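You operate a simulated robot arm through the tools that you are given. There is no shell and no other tool. Be economical: measure what you need, move in short steps, check, and stop when the job is done.

You run a simulated two-armed robot. Do the job below in one go: nothing can be reset, and whatever is moved stays where it is left.

## Task
Put the paint tin labelled "grey" from the machine bench top on the middle part of the machine bench and the paint tin marked "blue" on the right end of the glazing bench. Pick up the orange filter cartridge with one hand, pass it to the other hand and put it on the middle board of the narrow rack. Put one of the clay blocks from the front of the pallet on top of the green saucer. Put the test tile marked "Dobbrel" from the checking bench top on top of the pins carton and the test tile marked "Gricato" on the yellow square tile. Fetch the green sponge and set it on the top of the drip rack. Any order will do. Set down upright: paint tin, orange filter cartridge, clay block.

Only the result counts: the job must be done as asked and must still hold three seconds after the hand-in. Knocking over, shifting, dropping, spilling or breaking anything else fails it.

## Robot
Two 7-joint arms with two-finger parallel grippers on one trunk, on a base that drives. Base frame: it is fixed to the floor where the robot stands at the start and does not move with it; the origin is under the middle of the robot, x ahead of it, y to its left, z up. Units: m, degrees, N and s.
The left shoulder is at the start at [0.07, 0.13, 1.187], the right one opposite. Each reaches about 0.631 m from its shoulder. Places, roughly: clay block [-6.5, -2.25, 0.25]; green saucer (15x15x4 cm) [-5.2, -2.7, 0.8]; green sponge (6x10x4 cm) [0.4, -2.2, 0.2]; middle board of the narrow rack [-5.2, 2.2, 0.5]; middle part of the machine bench [0.6, 0.9, 0.9]; orange filter cartridge (6x6x10 cm) [-5.6, -0.1, 0.4]; paint tin [0.5, 0.25, 1]; pins carton [-4.25, -2.25, 1]; right end of the glazing bench [0.6, -1.7, 0.8]; test tile [-4, -2.5, 1]; top of the drip rack (22x22 cm) [0.5, -2.68, 0.88]; yellow square tile (7x7x2 cm) [-4, -2.5, 0.9]. Payload 1.57 kg a hand.
Tool frame (each hand has its own): the origin (TCP) lies between the finger pads and is the grasp point; the fingertips stand 0.03 m ahead of it; z points along the fingers, y is the line along which they close. The gripper opens to 0.08 m. The fingers are 0.017 m wide and 0.012 m thick; the gripper's body (0.04 by 0.082 m) begins 0.08 m behind the TCP.
Orientation is that of the tool frame in the base frame, as [roll, pitch, yaw] about the fixed x, y, z axes, in that order (R = Rz(yaw) Ry(pitch) Rx(roll)). With the fingers straight down and closing along the base's y, the tool's x points along the base's -x, its y along +y and its z along -z.

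## Interface
- The arms move only by the tool jog_arm. It takes "left_commands", "right_commands" or both (then of equal length, played together; a hand with none holds still); each is a list of rows, each an object of numbers (a shift or turn left out is 0, a gripper value left out holds the last): "jaw": the finger opening in m, from 0 to 0.08; "x", "y", "z": the shift along the tool's x, y, z in m; "ax", "ay", "az": the turn, a rotation vector about the tool's x, y, z in degrees. In form: [{"jaw": .., "x": .., "y": .., "z": .., "ax": .., "ay": .., "az": ..}, ...]. A call has 1 to 12 rows; each row shifts and turns the commanded pose from where the row before left it, along the tool's axes as they then stand. A row lasts 0.2 s, in which the tool goes at most 0.05 m and 8.6 degrees; a call with a longer step from one row to the next is refused whole, and so is a gripper value outside its range. Where a pose cannot be reached the arm comes as near as it can. A force on the tool above 40 N (or 10 N above the force at the start of the call, whichever is more), or a blocked arm, ends the call early, and 0.2 s more pass. Each finger travels about 0.108 m/s and halts on what it meets, pressing with about 20 N; the grip force reading is that of the motor and also rises with nothing between the fingers. The clock runs only during rows and for 0.2 s after the last one: add rows that do not move to give the fingers time. The reply holds the time, the measured pose of the TCP, the force on the tool along the base axes, the opening and the grip force, in the units named above and with some noise, with the torque about the TCP (base axes, N m) and any sound that the robot's microphone picked up.
- Cameras (640 x 400 px; columns grow to the right, rows downward): "scene" is now at [0.1081, 0.0339, 1.3867]; the picture's right is [0.67, -0.75, -0.00], its down [-0.59, -0.53, -0.61] and it looks along [0.45, 0.41, -0.79] (base axes); focal length 240 px, centre (320, 200). "left" rides on the left gripper at [0.072, 0.007, -0.122] in its tool frame; the picture's right is [-0.09, 1.00, 0.00], its down [-0.84, -0.08, -0.54] and it looks along [-0.54, -0.05, 0.84] (tool axes); focal length 238 px, centre (320, 200). "right" rides on the right gripper at [0.072, -0.007, -0.122] in its tool frame; the picture's right is [0.09, 1.00, 0.00], its down [-0.84, 0.08, -0.54] and it looks along [-0.54, 0.05, 0.84] (tool axes); focal length 238 px, centre (320, 200). There is no depth. A picture from a camera that has moved, and an enlarged one, comes with that camera's place and axes in the base frame and with its lens. The place of the scene camera against the robot may be out by one fixed shift of up to 0.025 m in any direction.
- grab_frame(camera): a new picture of that camera. It takes no simulated time.
- move_column(by): slides the trunk up (or, below 0, down) by that many m; the arms and the scene camera ride with it, the base frame stays. It gives what a move gives, with no picture.
- roll_base(legs): drives the robot by 1 to 6 legs, each [ahead, left, turn to the left] in m, m and degrees, along the robot's own axes; the way and the turn of a leg run together, so that a leg with both is an arc; at most 1.5 m and 180 degrees a leg. The arms and the cameras ride along, it lands a little off, and it stops where it bumps. It gives what a move gives.
- head_to(pan, tilt): turns the head with the scene camera to pan (to the left, within 86 degrees either way) and tilt (down, from -29 to 69), counted from straight ahead of the robot. It gives what a move gives.
- enlarge(camera, box): a new picture of the part [left, top, right, bottom] of that camera's present view, enlarged. It takes no simulated time.
- job_done(): hands the job in; it is judged then, once.

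Work in short steps. Places have to be worked out from the pictures, the camera data and where the tool is seen: move nearer, look again, correct. Check each grasp and each placing, and mend what went wrong. You have 217 turns and 208 pictures in all, those below and enlarged ones among them. Open the grippers and draw the arms clear of the work before you hand the job in, unless the task says otherwise; then end with one line.

The tools are called as a command line: name --argument value ..., lists and objects as JSON in quotes. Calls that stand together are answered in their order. jog_arm: Moves the arms, as the interface text tells. Its arguments: {"type":"object","properties":{"left_commands":{"type":"array","items":{"type":"object","properties":{"jaw":{"type":"number"},"x":{"type":"number"},"y":{"type":"number"},"z":{"type":"number"},"ax":{"type":"number"},"ay":{"type":"number"},"az":{"type":"number"}}}},"right_commands":{"type":"array","items":{"type":"object","properties":{"jaw":{"type":"number"},"x":{"type":"number"},"y":{"type":"number"},"z":{"type":"number"},"ax":{"type":"number"},"ay":{"type":"number"},"az":{"type":"number"}}}}},"required":[]} The other tools are called the same way: move_column (by) slides the trunk up or down; roll_base (legs) drives the base; head_to (pan, tilt) turns the head that bears the scene camera; grab_frame (camera) takes a picture; enlarge (camera, box) takes an enlarged picture of a part of a camera's view; job_done () hands the job in.

At the start:

```text
t: 0.0
left_position: [0.2702, 0.3705, 1.1587]
left_ee_rot: [-180.0, 0.0, 179.8]
left_ft_force: [-0.2, -0.2, 0.4]
left_ft_torque: [-0.01, 0.0, 0.01]
left_gripper_width: 0.0801
left_finger_force: 0.0
right_position: [0.2273, 0.0115, 1.0741]
right_ee_rot: [180.0, -0.1, -179.9]
right_ft_force: [0.4, -0.3, 0.5]
right_ft_torque: [0.01, 0.03, 0.01]
right_gripper_width: 0.0799
right_finger_force: 0.0
trunk travel left (down, up): [-0.825, 0.115]
robot x, y, heading: [0.0016, -0.0009, 0.1]
head pan, tilt: [41.8, 52.5]
```

scene: 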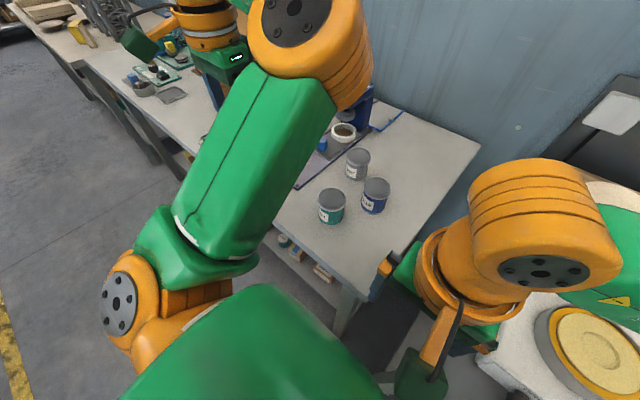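
right: 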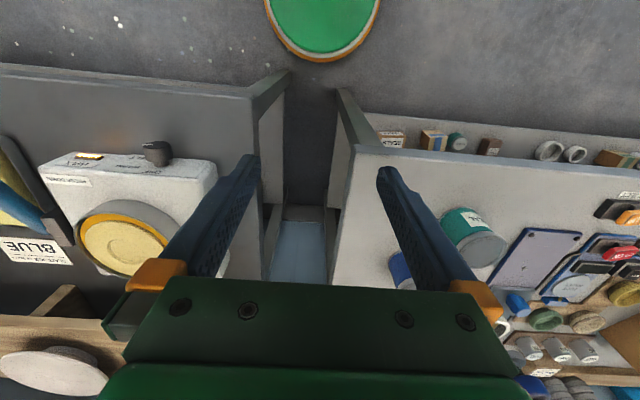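
left: 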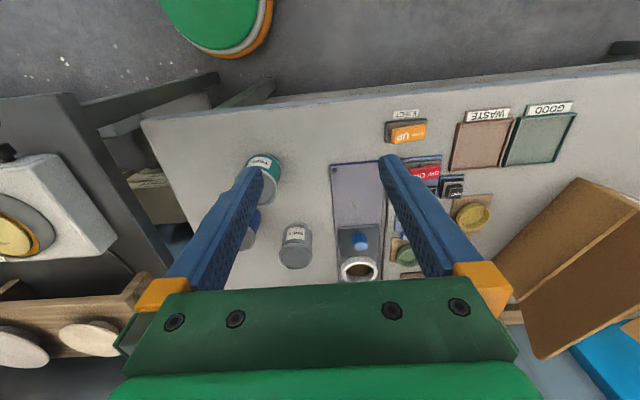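

I start by looking at the tins up close and at the rest of the machine bench.

enlarge --camera "left" --box '[140, 80, 540, 330]'

enlarge --camera "scene" --box '[280, 100, 440, 250]'

head_to --pan 75 --tilt 35

grab_frame --camera "scene"

```text
1.60 times, centred on (340, 205) of left
camera zoom: at [0.197, 0.3769, 1.2799], right [0.09, 1.0, 0.0], down [0.84, -0.08, 0.54], along [0.54, -0.05, -0.84], focal length 381 px, centre (288, 192)
```

zoom: 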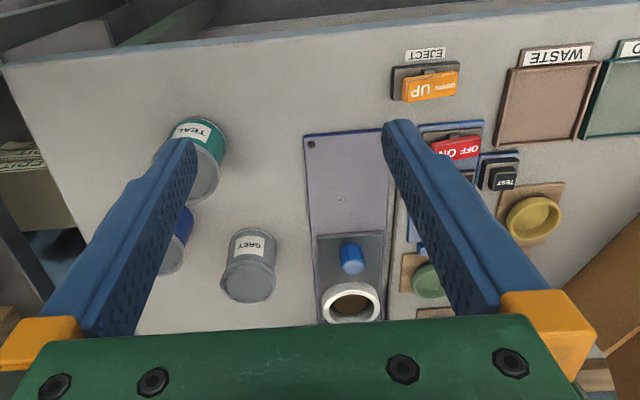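

```text
2.67 times, centred on (360, 175) of scene
camera zoom: at [0.1081, 0.0339, 1.3867], right [0.67, -0.75, 0.0], down [-0.59, -0.53, -0.61], along [0.45, 0.41, -0.79], focal length 639 px, centre (213, 267)
```

zoom: 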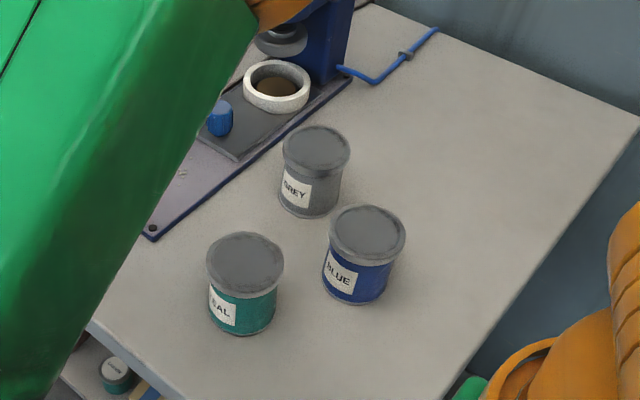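

```text
t: 1.0
left_position: [0.2696, 0.3706, 1.1577]
left_ee_rot: [179.9, 0.1, 179.9]
left_ft_force: [0.8, -0.4, 0.4]
left_ft_torque: [0.01, 0.03, -0.01]
left_gripper_width: 0.08
left_finger_force: 0.1
right_position: [0.2268, 0.0125, 1.0747]
right_ee_rot: [179.9, 0.0, 180.0]
right_ft_force: [0.4, -0.2, -0.4]
right_ft_torque: [0.02, -0.01, -0.02]
right_gripper_width: 0.0799
right_finger_force: 0.1
trunk travel left (down, up): [-0.825, 0.115]
robot x, y, heading: [0.0013, -0.001, 0.0]
head pan, tilt: [75.0, 35.0]
```

```text
202 pictures are left
camera scene: at [0.0753, 0.0694, 1.4117], right [0.97, -0.26, 0.0], down [-0.15, -0.55, -0.82], along [0.21, 0.79, -0.57], focal length 240 px, centre (320, 200)
```

scene: 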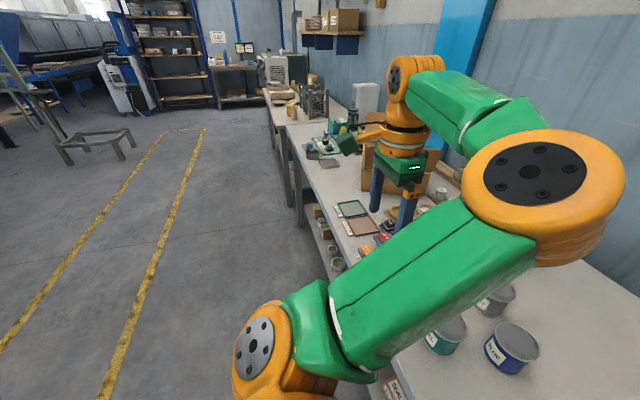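

The lids triangulate to z ≈ 0.935, with the bench top at about 0.866. That puts grey at about (0.555, 0.293), blue at (0.49, 0.19) and teal at (0.39, 0.25). I move the left hand over the grey tin, staying high, and look.

jog_arm --left_commands '[{"x": -0.045, "y": -0.014}, {"x": -0.045, "y": -0.014}, {"x": -0.045, "y": -0.014}, {"x": -0.045, "y": -0.014}, {"x": -0.045, "y": -0.014}, {}]'

grab_frame --camera "left"

grab_frame --camera "right"

```text
t: 2.4
left_position: [0.4336, 0.3027, 1.1553]
left_ee_rot: [-179.9, 0.2, 179.9]
left_ft_force: [-0.6, 0.2, 0.5]
left_ft_torque: [0.02, 0.0, 0.0]
left_gripper_width: 0.0798
left_finger_force: 0.1
left hand out of reach, approached as far as the arm can: row 4, 5
right_position: [0.2268, 0.0143, 1.0754]
right_ee_rot: [-180.0, 0.0, -179.9]
right_ft_force: [-0.7, 0.4, 0.5]
right_ft_torque: [-0.03, 0.01, -0.03]
right_gripper_width: 0.0803
right_finger_force: 0.0
trunk travel left (down, up): [-0.825, 0.115]
robot x, y, heading: [0.0011, 0.0004, 0.0]
head pan, tilt: [75.0, 35.0]
```

```text
201 pictures are left
camera left: at [0.3595, 0.3092, 1.2763], right [0.09, 1.0, 0.0], down [0.84, -0.08, 0.54], along [0.54, -0.05, -0.84], focal length 238 px, centre (320, 200)
```

left: 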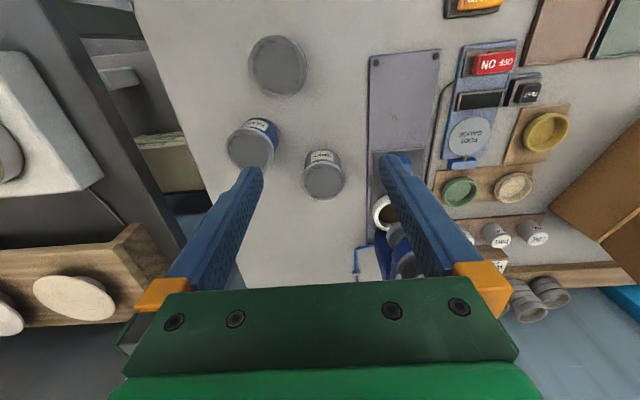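

```text
200 pictures are left
camera right: at [0.1551, 0.0067, 1.1953], right [-0.09, 1.0, 0.0], down [0.84, 0.08, 0.54], along [0.54, 0.05, -0.84], focal length 238 px, centre (320, 200)
```

right: 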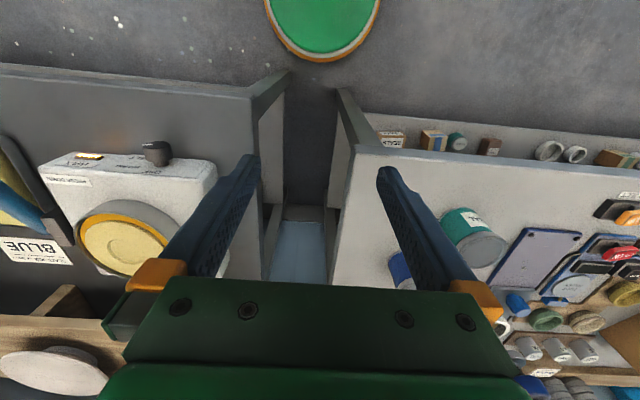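

Grey's lid now reads about (0.535, 0.298) with its top near z 0.95. The arm runs out of reach at this height, so I go lower and then forward.

jog_arm --left_commands '[{"z": 0.04}, {"z": 0.04}, {"z": 0.03, "x": -0.02}, {"x": -0.04}, {"x": -0.03}, {}]'

grab_frame --camera "left"

```text
t: 3.8
left_position: [0.4656, 0.2912, 1.0763]
left_ee_rot: [-180.0, 0.3, 179.9]
left_ft_force: [-0.1, -0.8, 0.1]
left_ft_torque: [-0.01, 0.02, -0.01]
left_gripper_width: 0.0802
left_finger_force: 0.1
left hand out of reach, approached as far as the arm can: row 1, 2, 3, 4, 5
right_position: [0.2259, 0.0139, 1.0739]
right_ee_rot: [179.9, 0.0, 180.0]
right_ft_force: [-0.2, 0.2, 0.3]
right_ft_torque: [0.02, 0.0, 0.02]
right_gripper_width: 0.0802
right_finger_force: 0.1
trunk travel left (down, up): [-0.825, 0.115]
robot x, y, heading: [-0.0016, -0.0027, 0.0]
head pan, tilt: [75.0, 35.0]
```

```text
199 pictures are left
camera left: at [0.3932, 0.2981, 1.198], right [0.09, 1.0, 0.0], down [0.84, -0.08, 0.54], along [0.54, -0.05, -0.84], focal length 238 px, centre (320, 200)
```

left: 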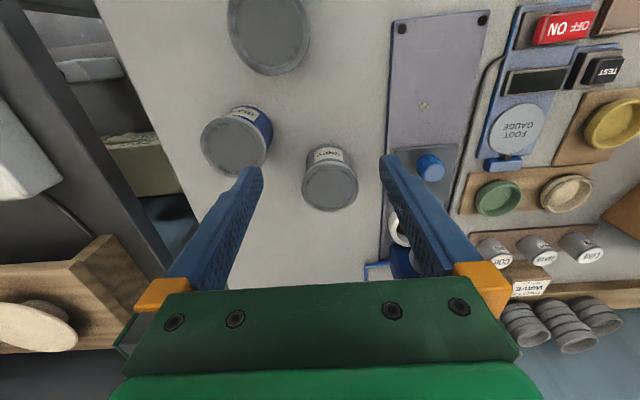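

A fit to the two poses gives a horizontal hand-down reach of about 0.43 m, so grey is about 6 cm too far. I look down to see whether the base has room to creep forward.

head_to --pan 10 --tilt 69

grab_frame --camera "scene"

```text
t: 5.2
left_position: [0.4666, 0.2912, 1.0764]
left_ee_rot: [-180.0, 0.2, 179.9]
left_ft_force: [0.7, 0.0, -0.9]
left_ft_torque: [-0.03, 0.01, 0.0]
left_gripper_width: 0.0801
left_finger_force: 0.1
right_position: [0.2278, 0.0135, 1.0738]
right_ee_rot: [179.9, 0.0, 180.0]
right_ft_force: [0.8, 0.1, 0.4]
right_ft_torque: [-0.02, 0.0, -0.03]
right_gripper_width: 0.08
right_finger_force: 0.1
trunk travel left (down, up): [-0.825, 0.115]
robot x, y, heading: [-0.0024, 0.004, 0.1]
head pan, tilt: [10.0, 68.8]
```

```text
198 pictures are left
camera scene: at [0.1076, -0.0058, 1.368], right [0.17, -0.98, 0.0], down [-0.92, -0.16, -0.36], along [0.36, 0.06, -0.93], focal length 240 px, centre (320, 200)
```

scene: 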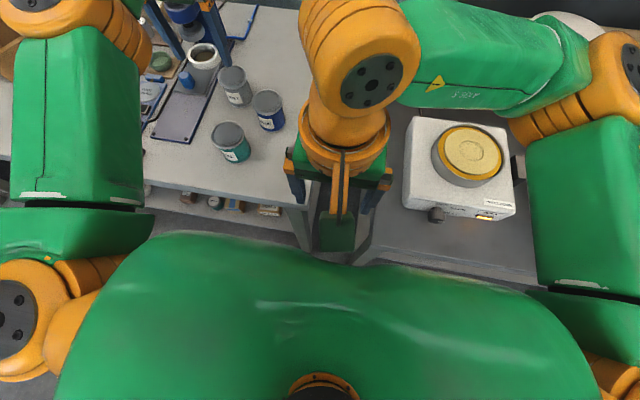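

The base front is at about x 0.19–0.2 and the bench edge at 0.27, with the second bench ending near y −0.03. I draw the left hand back, then shift the base 0.2 left and 0.03 ahead.

jog_arm --left_commands '[{"x": 0.05}, {"x": 0.05}, {"x": 0.05}, {}]'

roll_base --legs '[[0, 0.2, 0], [0.03, 0, 0]]'

grab_frame --camera "left"

grab_frame --camera "right"

```text
t: 6.2
left_position: [0.316, 0.2917, 1.0785]
left_ee_rot: [179.9, 0.1, 179.8]
left_ft_force: [0.4, 0.4, -0.2]
left_ft_torque: [0.02, 0.01, 0.0]
left_gripper_width: 0.08
left_finger_force: 0.1
right_position: [0.2287, 0.0128, 1.0731]
right_ee_rot: [179.8, -0.2, 179.9]
right_ft_force: [0.5, -0.4, -0.1]
right_ft_torque: [0.02, 0.0, 0.03]
right_gripper_width: 0.08
right_finger_force: 0.1
trunk travel left (down, up): [-0.825, 0.115]
robot x, y, heading: [-0.0013, -0.0038, 0.1]
head pan, tilt: [10.0, 68.8]
```

```text
t: 8.2
left_position: [0.3375, 0.4911, 1.0796]
left_ee_rot: [179.9, 0.4, 180.0]
left_ft_force: [-0.6, -0.1, -0.1]
left_ft_torque: [0.03, -0.02, 0.01]
left_gripper_width: 0.0799
left_finger_force: 0.0
right_position: [0.251, 0.2105, 1.0753]
right_ee_rot: [180.0, 0.4, -179.8]
right_ft_force: [-0.4, -0.1, 0.0]
right_ft_torque: [0.01, -0.07, -0.01]
right_gripper_width: 0.0799
right_finger_force: 0.0
trunk travel left (down, up): [-0.825, 0.115]
robot x, y, heading: [0.0301, 0.1973, 0.2]
head pan, tilt: [10.0, 68.8]
```

```text
197 pictures are left
camera left: at [0.2652, 0.4975, 1.2014], right [0.09, 1.0, 0.0], down [0.83, -0.08, 0.55], along [0.55, -0.05, -0.84], focal length 238 px, centre (320, 200)
```

left: 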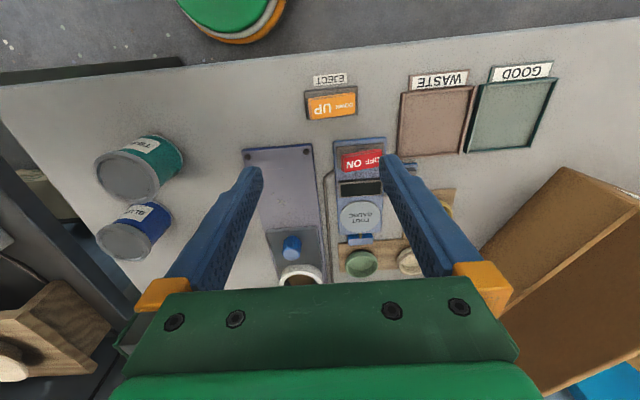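

```text
196 pictures are left
camera right: at [0.1789, 0.2038, 1.1962], right [-0.09, 1.0, 0.0], down [0.83, 0.08, 0.55], along [0.54, 0.05, -0.84], focal length 238 px, centre (320, 200)
```

right: 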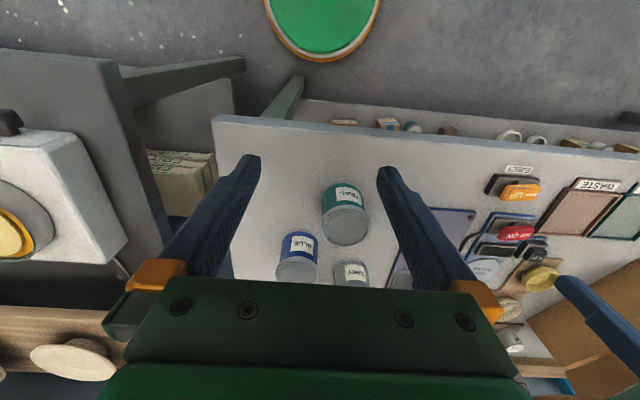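

Blue's lid is at about (0.469, 0.196) and grey's at (0.537, 0.297), tops near z 0.945. I move the left hand sideways, then forward and lower above grey.

jog_arm --left_commands '[{"y": -0.048}, {"y": -0.048}, {"y": -0.049}, {"y": -0.049}, {"x": -0.04, "z": 0.02}, {"x": -0.045, "z": 0.02}, {"x": -0.045, "z": 0.02}, {"x": -0.04, "z": 0.01}, {}]'

grab_frame --camera "left"

```text
t: 10.2
left_position: [0.5079, 0.4841, 1.0081]
left_ee_rot: [-179.9, 0.3, 180.0]
left_ft_force: [-0.4, 0.1, -0.5]
left_ft_torque: [0.01, 0.02, -0.01]
left_gripper_width: 0.0798
left_finger_force: 0.0
left hand out of reach, approached as far as the arm can: row 1, 2, 3, 4, 8
right_position: [0.256, 0.209, 1.0739]
right_ee_rot: [179.9, 0.1, -179.9]
right_ft_force: [-0.1, -0.2, 0.4]
right_ft_torque: [-0.01, -0.01, -0.02]
right_gripper_width: 0.0804
right_finger_force: 0.0
trunk travel left (down, up): [-0.825, 0.115]
robot x, y, heading: [0.0294, 0.1967, 0.1]
head pan, tilt: [10.0, 68.8]
```

```text
195 pictures are left
camera left: at [0.4347, 0.49, 1.1298], right [0.09, 1.0, 0.0], down [0.83, -0.08, 0.55], along [0.54, -0.05, -0.84], focal length 238 px, centre (320, 200)
```

left: 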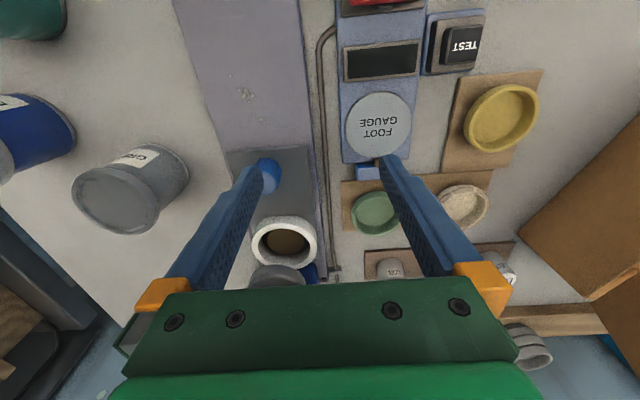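

The sideways move was refused near the body, but the forward move happened. Out here I shift sideways by −0.19, slightly back from the press.

jog_arm --left_commands '[{"x": 0.03}, {"y": -0.045}, {"y": -0.045}, {"y": -0.045}, {"y": -0.045}, {}]'

grab_frame --camera "left"

```text
t: 11.6
left_position: [0.4916, 0.313, 1.0051]
left_ee_rot: [-179.9, 0.1, 179.8]
left_ft_force: [-0.8, 0.8, 0.9]
left_ft_torque: [0.0, 0.03, 0.04]
left_gripper_width: 0.08
left_finger_force: 0.0
left hand out of reach, approached as far as the arm can: row 4, 5
right_position: [0.2574, 0.2113, 1.0735]
right_ee_rot: [-180.0, 0.1, -179.9]
right_ft_force: [-0.4, 0.0, 0.6]
right_ft_torque: [0.02, -0.01, -0.03]
right_gripper_width: 0.08
right_finger_force: 0.0
trunk travel left (down, up): [-0.825, 0.115]
robot x, y, heading: [0.0289, 0.1945, 0.1]
head pan, tilt: [10.0, 68.8]
```

```text
194 pictures are left
camera left: at [0.4181, 0.3193, 1.1266], right [0.1, 1.0, 0.0], down [0.83, -0.08, 0.55], along [0.54, -0.05, -0.84], focal length 238 px, centre (320, 200)
```

left: 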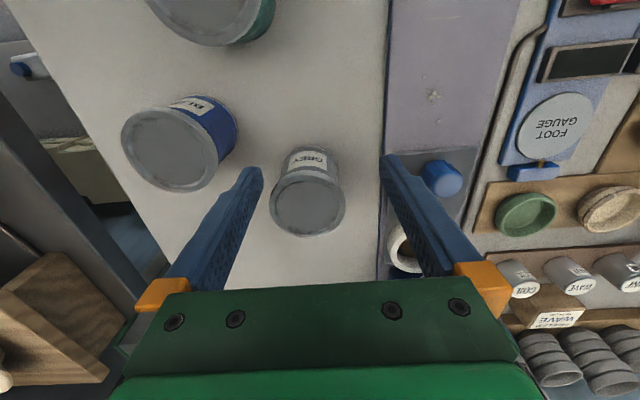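

The left arm hardly crosses in front of its shoulder, so the base should stand further right. I raise the hand a little and shift the base 0.10 right and 0.025 ahead.

jog_arm --left_commands '[{"x": 0.05, "z": -0.02}, {"x": 0.03, "z": -0.02}, {}]'

roll_base --legs '[[0, -0.1, 0], [0.025, 0, 0]]'

jog_arm --left_commands '[{"y": 0.03, "x": -0.03}, {"y": 0.03, "x": -0.03}, {"y": 0.02, "z": 0.02}, {}]'

grab_frame --camera "left"

```text
refused: row 1 steps farther than a row can; nothing moved
```

```text
t: 13.1
left_position: [0.5105, 0.2133, 1.0078]
left_ee_rot: [-179.9, 0.5, 179.7]
left_ft_force: [-0.8, 0.7, -0.2]
left_ft_torque: [0.01, 0.0, -0.01]
left_gripper_width: 0.0801
left_finger_force: 0.1
right_position: [0.2759, 0.1116, 1.0755]
right_ee_rot: [180.0, 0.2, -179.9]
right_ft_force: [-0.6, 0.1, -0.6]
right_ft_torque: [-0.01, -0.04, -0.04]
right_gripper_width: 0.0798
right_finger_force: 0.0
trunk travel left (down, up): [-0.825, 0.115]
robot x, y, heading: [0.0543, 0.0992, 0.1]
head pan, tilt: [10.0, 68.8]
```

```text
t: 14.1
left_position: [0.5433, 0.2669, 0.9889]
left_ee_rot: [-179.9, 0.2, 179.7]
left_ft_force: [-0.2, -0.2, 0.0]
left_ft_torque: [-0.04, -0.01, 0.02]
left_gripper_width: 0.0801
left_finger_force: 0.0
left hand out of reach, approached as far as the arm can: row 1, 2
right_position: [0.2815, 0.1109, 1.074]
right_ee_rot: [-180.0, 0.0, -179.9]
right_ft_force: [-0.1, -0.6, 0.3]
right_ft_torque: [0.02, -0.03, 0.02]
right_gripper_width: 0.0798
right_finger_force: 0.0
trunk travel left (down, up): [-0.825, 0.115]
robot x, y, heading: [0.0546, 0.0983, 0.1]
head pan, tilt: [10.0, 68.8]
```

```text
193 pictures are left
camera left: at [0.4694, 0.2738, 1.1095], right [0.1, 1.0, 0.0], down [0.83, -0.08, 0.55], along [0.54, -0.05, -0.84], focal length 238 px, centre (320, 200)
```

left: 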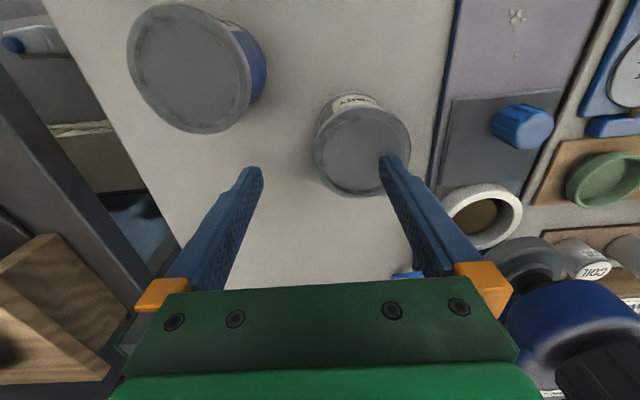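

Grey's lid centre is confirmed at (0.537, 0.298), diameter about 0.071. I raise a touch, centre over it and look once more before going down.

jog_arm --left_commands '[{"z": -0.02}, {"y": 0.031, "x": 0.006}, {}, {}]'

grab_frame --camera "left"

```text
t: 15.1
left_position: [0.536, 0.2958, 1.0086]
left_ee_rot: [180.0, 0.1, 179.8]
left_ft_force: [0.9, -1.1, -0.2]
left_ft_torque: [0.01, -0.01, -0.02]
left_gripper_width: 0.0798
left_finger_force: 0.1
right_position: [0.2815, 0.1105, 1.0726]
right_ee_rot: [179.9, 0.0, -180.0]
right_ft_force: [-0.7, 1.1, -0.7]
right_ft_torque: [0.01, -0.01, -0.01]
right_gripper_width: 0.08
right_finger_force: 0.1
trunk travel left (down, up): [-0.825, 0.115]
robot x, y, heading: [0.0557, 0.0975, -0.1]
head pan, tilt: [10.0, 68.8]
```

```text
192 pictures are left
camera left: at [0.4632, 0.3034, 1.1296], right [0.1, 1.0, 0.0], down [0.83, -0.08, 0.55], along [0.54, -0.05, -0.84], focal length 238 px, centre (320, 200)
```

left: 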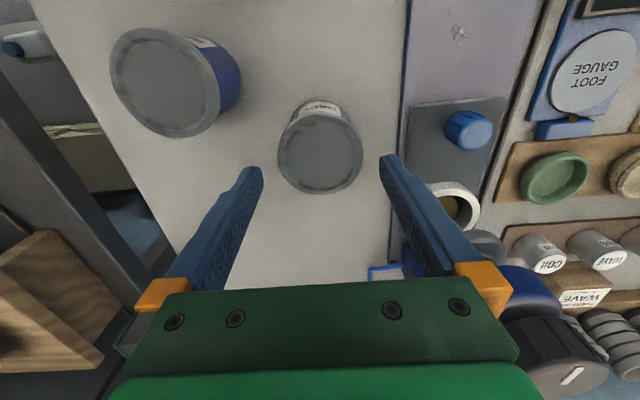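

Centred to within 1–2 mm. I descend 0.09 m and close.

jog_arm --left_commands '[{"z": 0.03, "y": 0.001}, {"z": 0.03}, {"z": 0.03}, {}, {"jaw": 0.05}, {}, {}]'

grab_frame --camera "left"

```text
t: 16.7
left_position: [0.5385, 0.2985, 0.9187]
left_ee_rot: [-179.9, 0.2, 179.8]
left_ft_force: [0.2, -0.3, 0.3]
left_ft_torque: [-0.01, 0.01, -0.01]
left_gripper_width: 0.064
left_finger_force: 20.1
right_position: [0.2807, 0.1108, 1.0735]
right_ee_rot: [179.9, -0.1, -179.9]
right_ft_force: [-0.1, 0.7, 0.1]
right_ft_torque: [0.0, 0.0, 0.0]
right_gripper_width: 0.0799
right_finger_force: 0.1
trunk travel left (down, up): [-0.825, 0.115]
robot x, y, heading: [0.0538, 0.0998, -0.2]
head pan, tilt: [10.0, 68.8]
```

```text
191 pictures are left
camera left: at [0.4654, 0.3048, 1.0406], right [0.1, 1.0, 0.0], down [0.83, -0.08, 0.55], along [0.54, -0.05, -0.84], focal length 238 px, centre (320, 200)
```

left: 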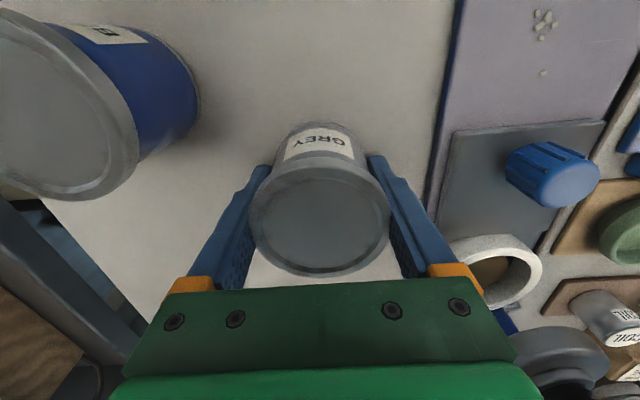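

The grip stopped at 0.064 on the tin. I lift and check.

jog_arm --left_commands '[{"z": -0.03}, {"z": -0.03}, {"z": -0.03}, {"z": -0.03}, {}]'

grab_frame --camera "left"

grab_frame --camera "right"

```text
t: 17.9
left_position: [0.5383, 0.2989, 1.0393]
left_ee_rot: [-180.0, 0.3, 179.8]
left_ft_force: [0.0, -0.5, -3.2]
left_ft_torque: [0.02, 0.0, -0.01]
left_gripper_width: 0.064
left_finger_force: 20.4
right_position: [0.2821, 0.1114, 1.0739]
right_ee_rot: [180.0, 0.0, -179.9]
right_ft_force: [-0.2, -0.2, -0.3]
right_ft_torque: [-0.02, 0.01, 0.02]
right_gripper_width: 0.0798
right_finger_force: 0.1
trunk travel left (down, up): [-0.825, 0.115]
robot x, y, heading: [0.0543, 0.099, 0.2]
head pan, tilt: [10.0, 68.8]
```

```text
190 pictures are left
camera left: at [0.4642, 0.305, 1.1608], right [0.1, 1.0, 0.0], down [0.83, -0.08, 0.54], along [0.54, -0.05, -0.84], focal length 238 px, centre (320, 200)
```

left: 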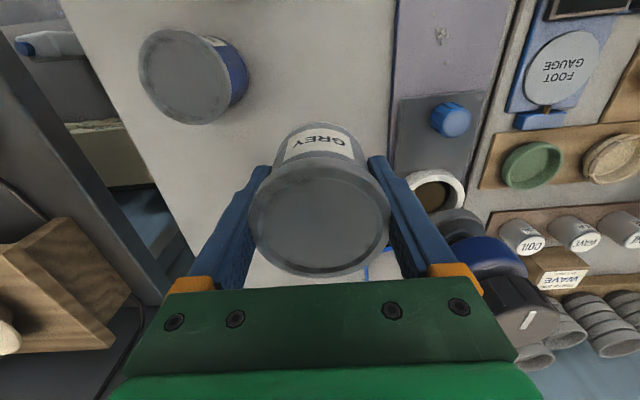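

```text
189 pictures are left
camera right: at [0.2104, 0.1051, 1.1952], right [-0.09, 1.0, 0.0], down [0.84, 0.08, 0.54], along [0.54, 0.05, -0.84], focal length 238 px, centre (320, 200)
```

right: 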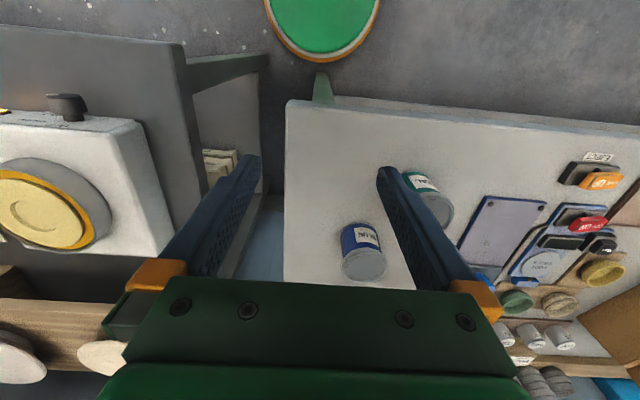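

The tin is held cleanly (about 0.33 kg). I retract the left hand outward and bring the right hand forward over blue at (0.469, 0.196).

jog_arm --left_commands '[{"x": 0.04, "z": -0.02}, {"x": 0.04, "z": -0.02}, {"x": 0.04, "z": -0.02}, {"x": 0.02, "y": 0.04}, {"y": 0.045}, {"y": 0.045}, {"y": 0.03}, {}]'

jog_arm --right_commands '[{"x": -0.045, "y": 0.02}, {"x": -0.045, "y": 0.02}, {"x": -0.045, "y": 0.02, "z": 0.01}, {"x": -0.044, "y": 0.02, "z": 0.01}, {"x": -0.008, "y": 0.006, "z": 0.04}, {}]'

grab_frame --camera "right"

```text
t: 19.7
left_position: [0.4603, 0.4814, 1.0895]
left_ee_rot: [-179.9, 0.1, 179.7]
left_ft_force: [0.1, 0.3, -2.4]
left_ft_torque: [0.02, -0.02, 0.02]
left_gripper_width: 0.0638
left_finger_force: 20.0
left hand out of reach, approached as far as the arm can: row 2, 3
right_position: [0.2809, 0.1108, 1.0755]
right_ee_rot: [-180.0, -0.1, -179.9]
right_ft_force: [-0.2, 0.3, 0.1]
right_ft_torque: [0.03, -0.01, -0.02]
right_gripper_width: 0.0799
right_finger_force: 0.0
trunk travel left (down, up): [-0.825, 0.115]
robot x, y, heading: [0.0562, 0.0929, 0.2]
head pan, tilt: [10.0, 68.8]
```

```text
refused: row 3 steps farther than a row can; nothing moved
```

```text
188 pictures are left
camera right: at [0.2101, 0.1048, 1.1952], right [-0.09, 1.0, 0.0], down [0.84, 0.08, 0.54], along [0.54, 0.05, -0.84], focal length 238 px, centre (320, 200)
```

right: 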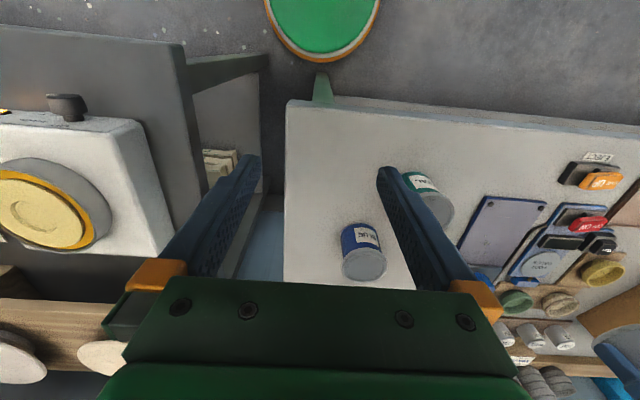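

Blue reads about (0.475, 0.196). I move the right hand forward with smaller rows.

jog_arm --right_commands '[{"x": -0.04, "y": 0.02}, {"x": -0.04, "y": 0.02}, {"x": -0.04, "y": 0.02, "z": 0.01}, {"x": -0.04, "y": 0.02, "z": 0.01}, {"x": -0.03, "y": 0.006, "z": 0.03}, {}]'

grab_frame --camera "right"

```text
t: 21.1
left_position: [0.4603, 0.4819, 1.0886]
left_ee_rot: [-179.9, 0.2, 179.7]
left_ft_force: [-0.5, 0.0, -2.5]
left_ft_torque: [0.0, -0.02, 0.02]
left_gripper_width: 0.0637
left_finger_force: 20.3
right_position: [0.4384, 0.1792, 1.0525]
right_ee_rot: [179.9, -0.1, -179.9]
right_ft_force: [0.0, 0.5, -0.1]
right_ft_torque: [0.01, -0.01, 0.0]
right_gripper_width: 0.0799
right_finger_force: 0.0
right hand out of reach, approached as far as the arm can: row 4, 5
trunk travel left (down, up): [-0.825, 0.115]
robot x, y, heading: [0.061, 0.0971, -0.0]
head pan, tilt: [10.0, 68.8]
```

```text
187 pictures are left
camera right: at [0.3679, 0.1725, 1.1729], right [-0.09, 1.0, 0.0], down [0.84, 0.08, 0.54], along [0.54, 0.05, -0.84], focal length 238 px, centre (320, 200)
```

right: 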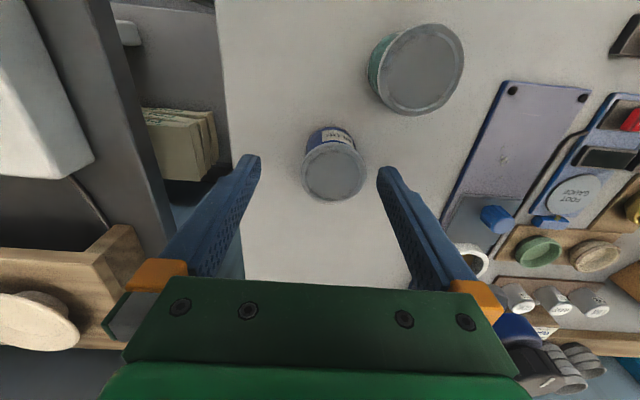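

Blue is at (0.480, 0.198). I drop to z about 1.0 and centre on it.

jog_arm --right_commands '[{"z": 0.035}, {"x": -0.03, "y": 0.012, "z": 0.015}, {"x": -0.012, "y": 0.007}, {}, {}]'

grab_frame --camera "right"

```text
t: 22.3
left_position: [0.4608, 0.4815, 1.0889]
left_ee_rot: [-180.0, 0.1, 179.8]
left_ft_force: [-0.3, 0.2, -3.0]
left_ft_torque: [-0.02, 0.0, 0.02]
left_gripper_width: 0.0636
left_finger_force: 20.5
right_position: [0.453, 0.1737, 1.0115]
right_ee_rot: [179.8, 0.1, -179.9]
right_ft_force: [0.4, -0.3, 0.1]
right_ft_torque: [-0.03, -0.01, 0.0]
right_gripper_width: 0.08
right_finger_force: 0.1
right hand out of reach, approached as far as the arm can: row 2, 3
trunk travel left (down, up): [-0.825, 0.115]
robot x, y, heading: [0.0549, 0.0996, -0.0]
head pan, tilt: [10.0, 68.8]
```

```text
186 pictures are left
camera right: at [0.3814, 0.1671, 1.1328], right [-0.09, 1.0, 0.0], down [0.84, 0.08, 0.54], along [0.54, 0.05, -0.84], focal length 238 px, centre (320, 200)
```

right: 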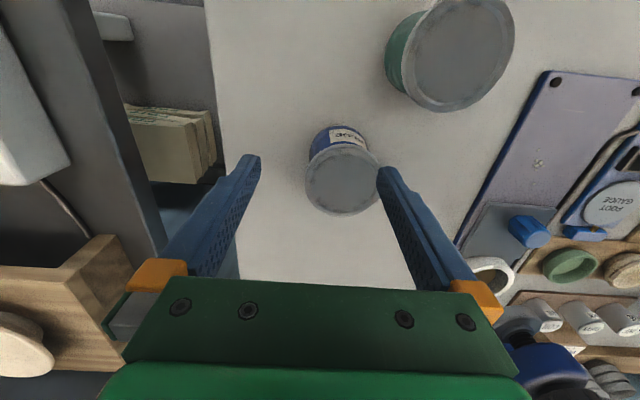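

The right arm is limited on the inward side. I pull the left hand back and shift the base 0.1 left so blue lies in front of the right shoulder.

jog_arm --left_commands '[{"x": 0.045}, {"x": 0.045}, {}]'

roll_base --legs '[[0, 0.1, 0]]'

jog_arm --right_commands '[{"x": -0.02, "y": -0.03}, {"x": -0.008, "y": -0.045}, {}, {}]'

grab_frame --camera "right"

```text
t: 23.1
left_position: [0.3708, 0.4814, 1.0864]
left_ee_rot: [-179.9, 0.0, 179.7]
left_ft_force: [0.7, 0.1, -3.0]
left_ft_torque: [-0.01, 0.0, 0.0]
left_gripper_width: 0.0638
left_finger_force: 20.2
right_position: [0.453, 0.1745, 1.0121]
right_ee_rot: [179.8, 0.1, -179.9]
right_ft_force: [0.7, 0.0, 1.1]
right_ft_torque: [0.04, 0.01, 0.0]
right_gripper_width: 0.0798
right_finger_force: 0.0
trunk travel left (down, up): [-0.825, 0.115]
robot x, y, heading: [0.0529, 0.097, 0.1]
head pan, tilt: [10.0, 68.8]
```

```text
t: 24.3
left_position: [0.372, 0.5781, 1.0891]
left_ee_rot: [179.9, 0.2, 179.8]
left_ft_force: [0.4, -0.4, -1.9]
left_ft_torque: [-0.01, 0.0, -0.04]
left_gripper_width: 0.0637
left_finger_force: 19.6
right_position: [0.4541, 0.2697, 1.0116]
right_ee_rot: [179.7, 0.0, -180.0]
right_ft_force: [0.3, -0.8, -0.4]
right_ft_torque: [-0.01, -0.02, -0.03]
right_gripper_width: 0.0802
right_finger_force: 0.0
trunk travel left (down, up): [-0.825, 0.115]
robot x, y, heading: [0.0563, 0.2007, 0.0]
head pan, tilt: [10.0, 68.8]
```

```text
t: 25.3
left_position: [0.3713, 0.5824, 1.0877]
left_ee_rot: [-179.7, 0.2, 179.8]
left_ft_force: [0.2, -0.4, -2.7]
left_ft_torque: [0.0, -0.03, -0.02]
left_gripper_width: 0.0637
left_finger_force: 20.2
right_position: [0.4819, 0.1983, 1.0129]
right_ee_rot: [180.0, -0.1, -180.0]
right_ft_force: [-0.5, 0.8, 0.0]
right_ft_torque: [0.0, -0.01, 0.0]
right_gripper_width: 0.0798
right_finger_force: 0.1
trunk travel left (down, up): [-0.825, 0.115]
robot x, y, heading: [0.0569, 0.1997, 0.3]
head pan, tilt: [10.0, 68.8]
```

```text
185 pictures are left
camera right: at [0.4105, 0.1927, 1.1335], right [-0.09, 1.0, 0.0], down [0.84, 0.08, 0.54], along [0.54, 0.05, -0.84], focal length 238 px, centre (320, 200)
```

right: 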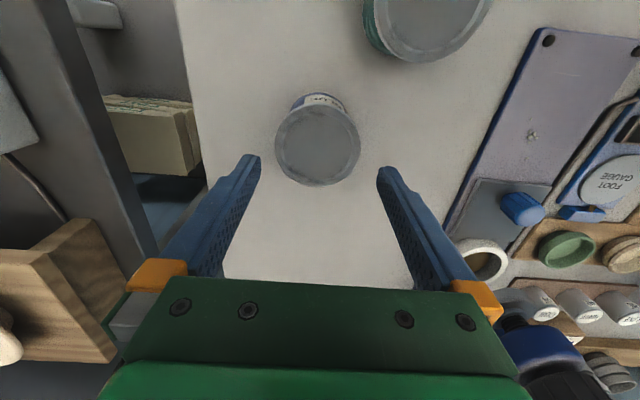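

Centred within 2 mm. I descend to z 0.918, close on blue and lift.

jog_arm --right_commands '[{"z": 0.032, "y": -0.001, "x": 0.002}, {"z": 0.032}, {"z": 0.03}, {}, {"jaw": 0.05}, {}, {}, {"z": -0.03}, {"z": -0.03}, {"z": -0.03}, {}]'

grab_frame --camera "right"

grab_frame --camera "left"

```text
t: 27.7
left_position: [0.3719, 0.5816, 1.0867]
left_ee_rot: [-179.9, 0.2, 179.7]
left_ft_force: [-0.5, 0.1, -2.3]
left_ft_torque: [0.01, -0.02, 0.0]
left_gripper_width: 0.0637
left_finger_force: 20.2
right_position: [0.48, 0.1956, 1.0092]
right_ee_rot: [-180.0, 0.0, 180.0]
right_ft_force: [-0.3, 0.0, -2.6]
right_ft_torque: [0.01, -0.02, 0.04]
right_gripper_width: 0.0639
right_finger_force: 19.9
trunk travel left (down, up): [-0.825, 0.115]
robot x, y, heading: [0.0538, 0.2005, 0.1]
head pan, tilt: [10.0, 68.8]
```

```text
184 pictures are left
camera right: at [0.407, 0.1892, 1.1304], right [-0.09, 1.0, 0.0], down [0.84, 0.08, 0.54], along [0.54, 0.05, -0.84], focal length 238 px, centre (320, 200)
```

right: 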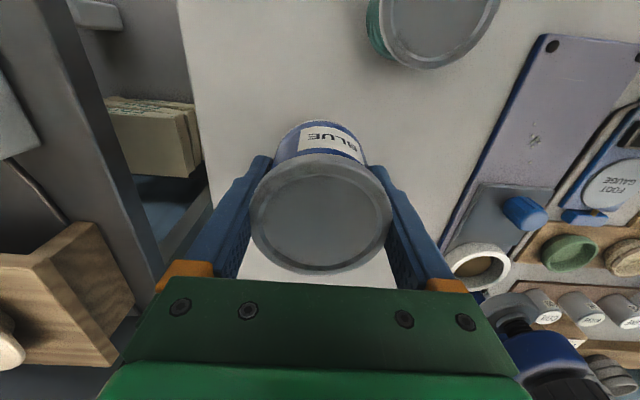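

```text
183 pictures are left
camera left: at [0.2988, 0.5881, 1.209], right [0.1, 1.0, 0.0], down [0.83, -0.08, 0.54], along [0.54, -0.05, -0.84], focal length 238 px, centre (320, 200)
```

left: 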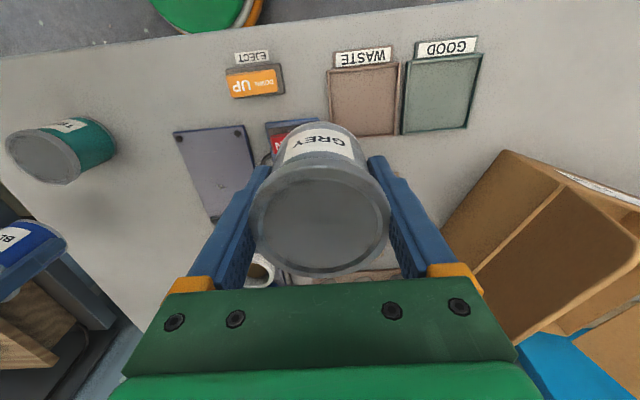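

Both tins are held. I raise and retract the right hand, then look at the bench's middle part with the scene camera.

jog_arm --right_commands '[{"z": -0.045}, {"z": -0.045}, {"x": 0.045, "y": -0.02}, {"x": 0.045, "y": -0.02}, {"x": 0.045, "y": -0.01}, {}]'

head_to --pan 60 --tilt 45

grab_frame --camera "scene"

```text
t: 29.1
left_position: [0.372, 0.5818, 1.0886]
left_ee_rot: [-179.9, 0.3, 179.8]
left_ft_force: [0.3, -0.4, -1.7]
left_ft_torque: [-0.03, 0.0, -0.01]
left_gripper_width: 0.0637
left_finger_force: 19.8
right_position: [0.3441, 0.1484, 1.1006]
right_ee_rot: [-180.0, -0.1, 179.9]
right_ft_force: [-0.7, 0.0, -1.5]
right_ft_torque: [0.0, 0.0, -0.01]
right_gripper_width: 0.064
right_finger_force: 20.2
trunk travel left (down, up): [-0.825, 0.115]
robot x, y, heading: [0.0505, 0.1967, 0.2]
head pan, tilt: [10.0, 68.8]
```

```text
t: 30.3
left_position: [0.3721, 0.5818, 1.0883]
left_ee_rot: [-179.9, 0.2, 179.7]
left_ft_force: [-0.1, 1.2, -1.6]
left_ft_torque: [-0.01, -0.01, -0.02]
left_gripper_width: 0.0638
left_finger_force: 19.7
right_position: [0.3444, 0.1478, 1.099]
right_ee_rot: [179.9, 0.0, -180.0]
right_ft_force: [-0.4, 0.2, -2.9]
right_ft_torque: [-0.02, 0.0, 0.0]
right_gripper_width: 0.0637
right_finger_force: 19.8
trunk travel left (down, up): [-0.825, 0.115]
robot x, y, heading: [0.0548, 0.1998, 0.0]
head pan, tilt: [60.0, 45.0]
```

```text
182 pictures are left
camera scene: at [0.1484, 0.2538, 1.3968], right [0.87, -0.5, 0.0], down [-0.35, -0.61, -0.71], along [0.35, 0.61, -0.71], focal length 240 px, centre (320, 200)
```

scene: 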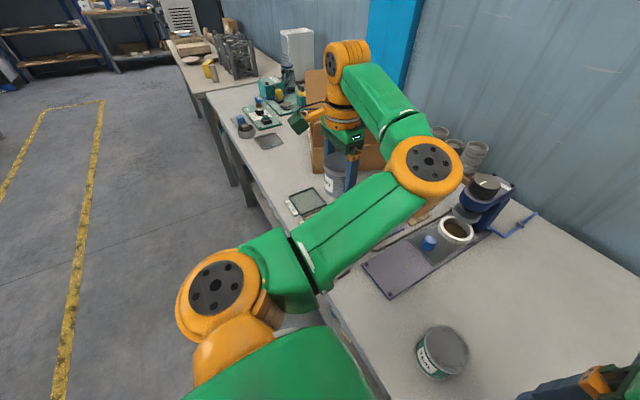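

The bench spans y ≈ 0.1 to 1.75, and there is free surface in front of the cardboard box around (0.37, 0.92). I pull the left hand back and up, then drive 0.33 left for a closer look.

jog_arm --left_commands '[{"x": 0.04, "z": -0.02}, {"x": 0.04, "z": -0.02}, {}]'

roll_base --legs '[[0, 0.33, 0]]'

grab_frame --camera "left"

grab_frame --camera "scene"

```text
t: 31.1
left_position: [0.2915, 0.5799, 1.1269]
left_ee_rot: [-179.8, 0.1, 179.7]
left_ft_force: [-0.1, 0.2, -2.1]
left_ft_torque: [-0.02, 0.01, 0.02]
left_gripper_width: 0.0636
left_finger_force: 19.5
right_position: [0.346, 0.1472, 1.0989]
right_ee_rot: [179.9, -0.1, 180.0]
right_ft_force: [-0.4, -0.9, -2.7]
right_ft_torque: [-0.02, 0.01, 0.0]
right_gripper_width: 0.0637
right_finger_force: 19.8
trunk travel left (down, up): [-0.825, 0.115]
robot x, y, heading: [0.0522, 0.1994, 0.0]
head pan, tilt: [60.0, 45.0]
```

```text
t: 33.2
left_position: [0.2982, 0.9057, 1.129]
left_ee_rot: [180.0, 0.2, 178.9]
left_ft_force: [0.7, -0.3, -3.0]
left_ft_torque: [0.01, 0.0, -0.01]
left_gripper_width: 0.0636
left_finger_force: 20.0
right_position: [0.3463, 0.473, 1.0994]
right_ee_rot: [179.8, -0.1, 179.1]
right_ft_force: [0.4, -0.7, -2.4]
right_ft_torque: [-0.01, -0.02, 0.04]
right_gripper_width: 0.0641
right_finger_force: 20.3
trunk travel left (down, up): [-0.825, 0.115]
robot x, y, heading: [0.0574, 0.53, -0.7]
head pan, tilt: [60.0, 45.0]
```

```text
181 pictures are left
camera left: at [0.2254, 0.9135, 1.249], right [0.11, 0.99, 0.0], down [0.83, -0.09, 0.54], along [0.54, -0.06, -0.84], focal length 238 px, centre (320, 200)
```

left: 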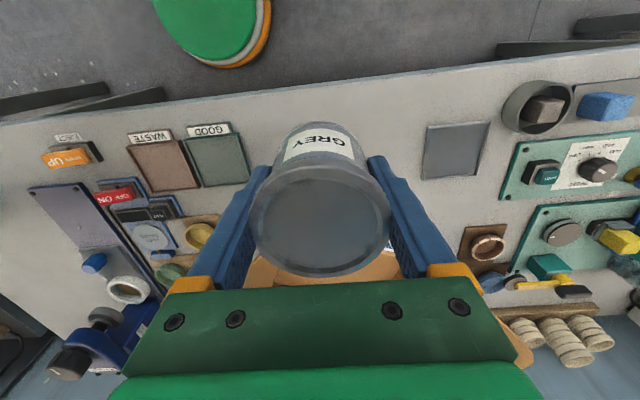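

```text
180 pictures are left
camera scene: at [0.1517, 0.5814, 1.3969], right [0.86, -0.51, 0.0], down [-0.36, -0.61, -0.71], along [0.36, 0.61, -0.71], focal length 240 px, centre (320, 200)
```

scene: 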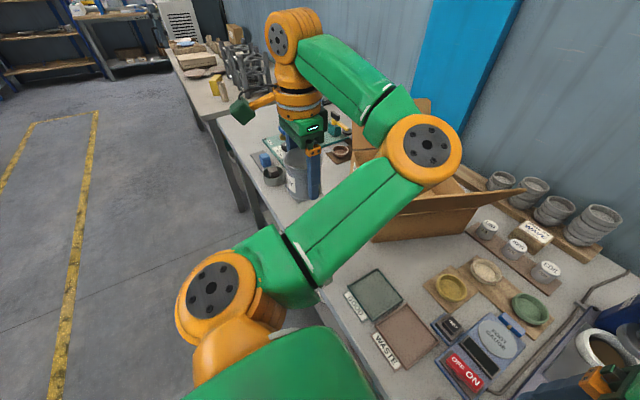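

The free patch spans y ≈ 0.78–1.05 and x ≈ 0.28–0.44. I aim for (0.36, 0.91), descending to just above contact.

jog_arm --left_commands '[{"x": -0.03, "z": 0.03}, {"x": -0.03, "z": 0.03}, {"z": 0.045}, {"z": 0.045}, {"z": 0.04}, {}]'

grab_frame --camera "left"

grab_frame --camera "scene"

```text
t: 34.6
left_position: [0.359, 0.9056, 0.9354]
left_ee_rot: [-179.9, 0.2, 178.9]
left_ft_force: [-0.5, 0.9, -1.9]
left_ft_torque: [0.02, -0.02, 0.0]
left_gripper_width: 0.0636
left_finger_force: 19.6
right_position: [0.3443, 0.4763, 1.1]
right_ee_rot: [179.9, 0.0, 179.2]
right_ft_force: [-0.7, -1.1, -2.2]
right_ft_torque: [-0.01, -0.02, 0.03]
right_gripper_width: 0.0635
right_finger_force: 19.9
trunk travel left (down, up): [-0.825, 0.115]
robot x, y, heading: [0.0573, 0.5291, -0.8]
head pan, tilt: [60.0, 45.0]
```

```text
179 pictures are left
camera left: at [0.2859, 0.9135, 1.0567], right [0.11, 0.99, 0.0], down [0.83, -0.09, 0.55], along [0.54, -0.06, -0.84], focal length 238 px, centre (320, 200)
```

left: 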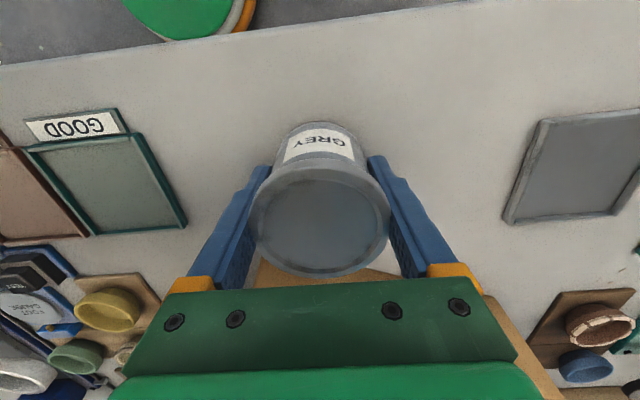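

```text
178 pictures are left
camera scene: at [0.1515, 0.5841, 1.3968], right [0.86, -0.51, 0.0], down [-0.36, -0.61, -0.71], along [0.36, 0.61, -0.71], focal length 240 px, centre (320, 200)
```

scene: 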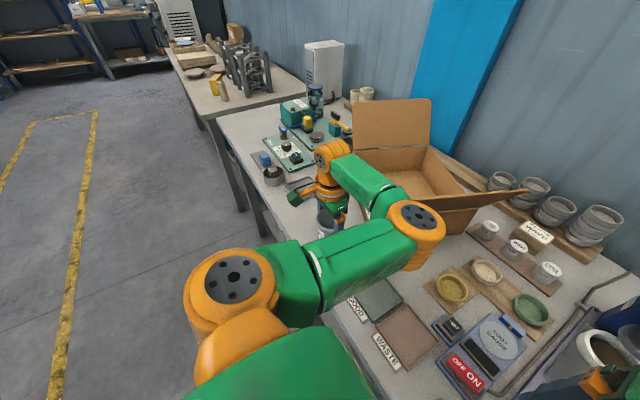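

The spot is clear all round. I lower slowly to contact height, about 0.919.

jog_arm --left_commands '[{"z": 0.008}, {"z": 0.005}, {"z": 0.003}, {}, {}]'

```text
t: 35.9
left_position: [0.3594, 0.9065, 0.9199]
left_ee_rot: [-179.9, 0.2, 178.9]
left_ft_force: [0.0, 0.2, -2.4]
left_ft_torque: [-0.02, 0.01, 0.02]
left_gripper_width: 0.0634
left_finger_force: 19.8
right_position: [0.346, 0.4761, 1.1004]
right_ee_rot: [179.9, 0.0, 179.2]
right_ft_force: [0.0, 0.3, -2.2]
right_ft_torque: [0.01, 0.0, 0.02]
right_gripper_width: 0.0639
right_finger_force: 19.8
trunk travel left (down, up): [-0.825, 0.115]
robot x, y, heading: [0.0572, 0.5267, -1.0]
head pan, tilt: [60.0, 45.0]
```

Not in contact yet. I lower further in 1–1.5 mm steps.

jog_arm --left_commands '[{"z": 0.0015}, {"z": 0.001}, {"z": 0.001}, {}]'

```text
t: 36.9
left_position: [0.3593, 0.906, 0.9188]
left_ee_rot: [179.9, 0.2, 178.9]
left_ft_force: [6.0, 5.8, 19.4]
left_ft_torque: [-0.04, -0.18, 0.1]
left_gripper_width: 0.0638
left_finger_force: 19.7
right_position: [0.3459, 0.4733, 1.1003]
right_ee_rot: [179.8, 0.1, 179.2]
right_ft_force: [0.1, 0.8, -2.7]
right_ft_torque: [-0.01, 0.01, 0.01]
right_gripper_width: 0.0639
right_finger_force: 19.9
trunk travel left (down, up): [-0.825, 0.115]
robot x, y, heading: [0.0572, 0.5312, -0.9]
head pan, tilt: [60.0, 45.0]
```

Contact. I ease off 1 mm, open, and raise.

jog_arm --left_commands '[{"z": -0.001}, {"jaw": 0.08}, {}, {}, {"z": -0.03}, {"z": -0.04}, {"z": -0.045}, {"z": -0.045}, {}]'

grab_frame --camera "left"

```text
t: 38.9
left_position: [0.3602, 0.9061, 1.0804]
left_ee_rot: [-179.9, 0.2, 178.9]
left_ft_force: [0.5, -0.9, -0.3]
left_ft_torque: [0.0, -0.01, 0.01]
left_gripper_width: 0.08
left_finger_force: 0.1
right_position: [0.3464, 0.4755, 1.0987]
right_ee_rot: [179.9, 0.0, 179.2]
right_ft_force: [-0.1, -0.6, -2.6]
right_ft_torque: [0.01, 0.04, 0.0]
right_gripper_width: 0.0637
right_finger_force: 19.9
trunk travel left (down, up): [-0.825, 0.115]
robot x, y, heading: [0.0513, 0.5316, -0.9]
head pan, tilt: [60.0, 45.0]
```

```text
177 pictures are left
camera left: at [0.2877, 0.9136, 1.2015], right [0.11, 0.99, 0.0], down [0.83, -0.09, 0.55], along [0.54, -0.06, -0.84], focal length 238 px, centre (320, 200)
```

left: 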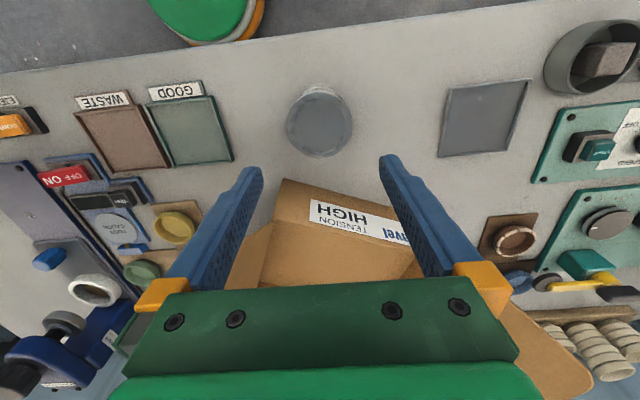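

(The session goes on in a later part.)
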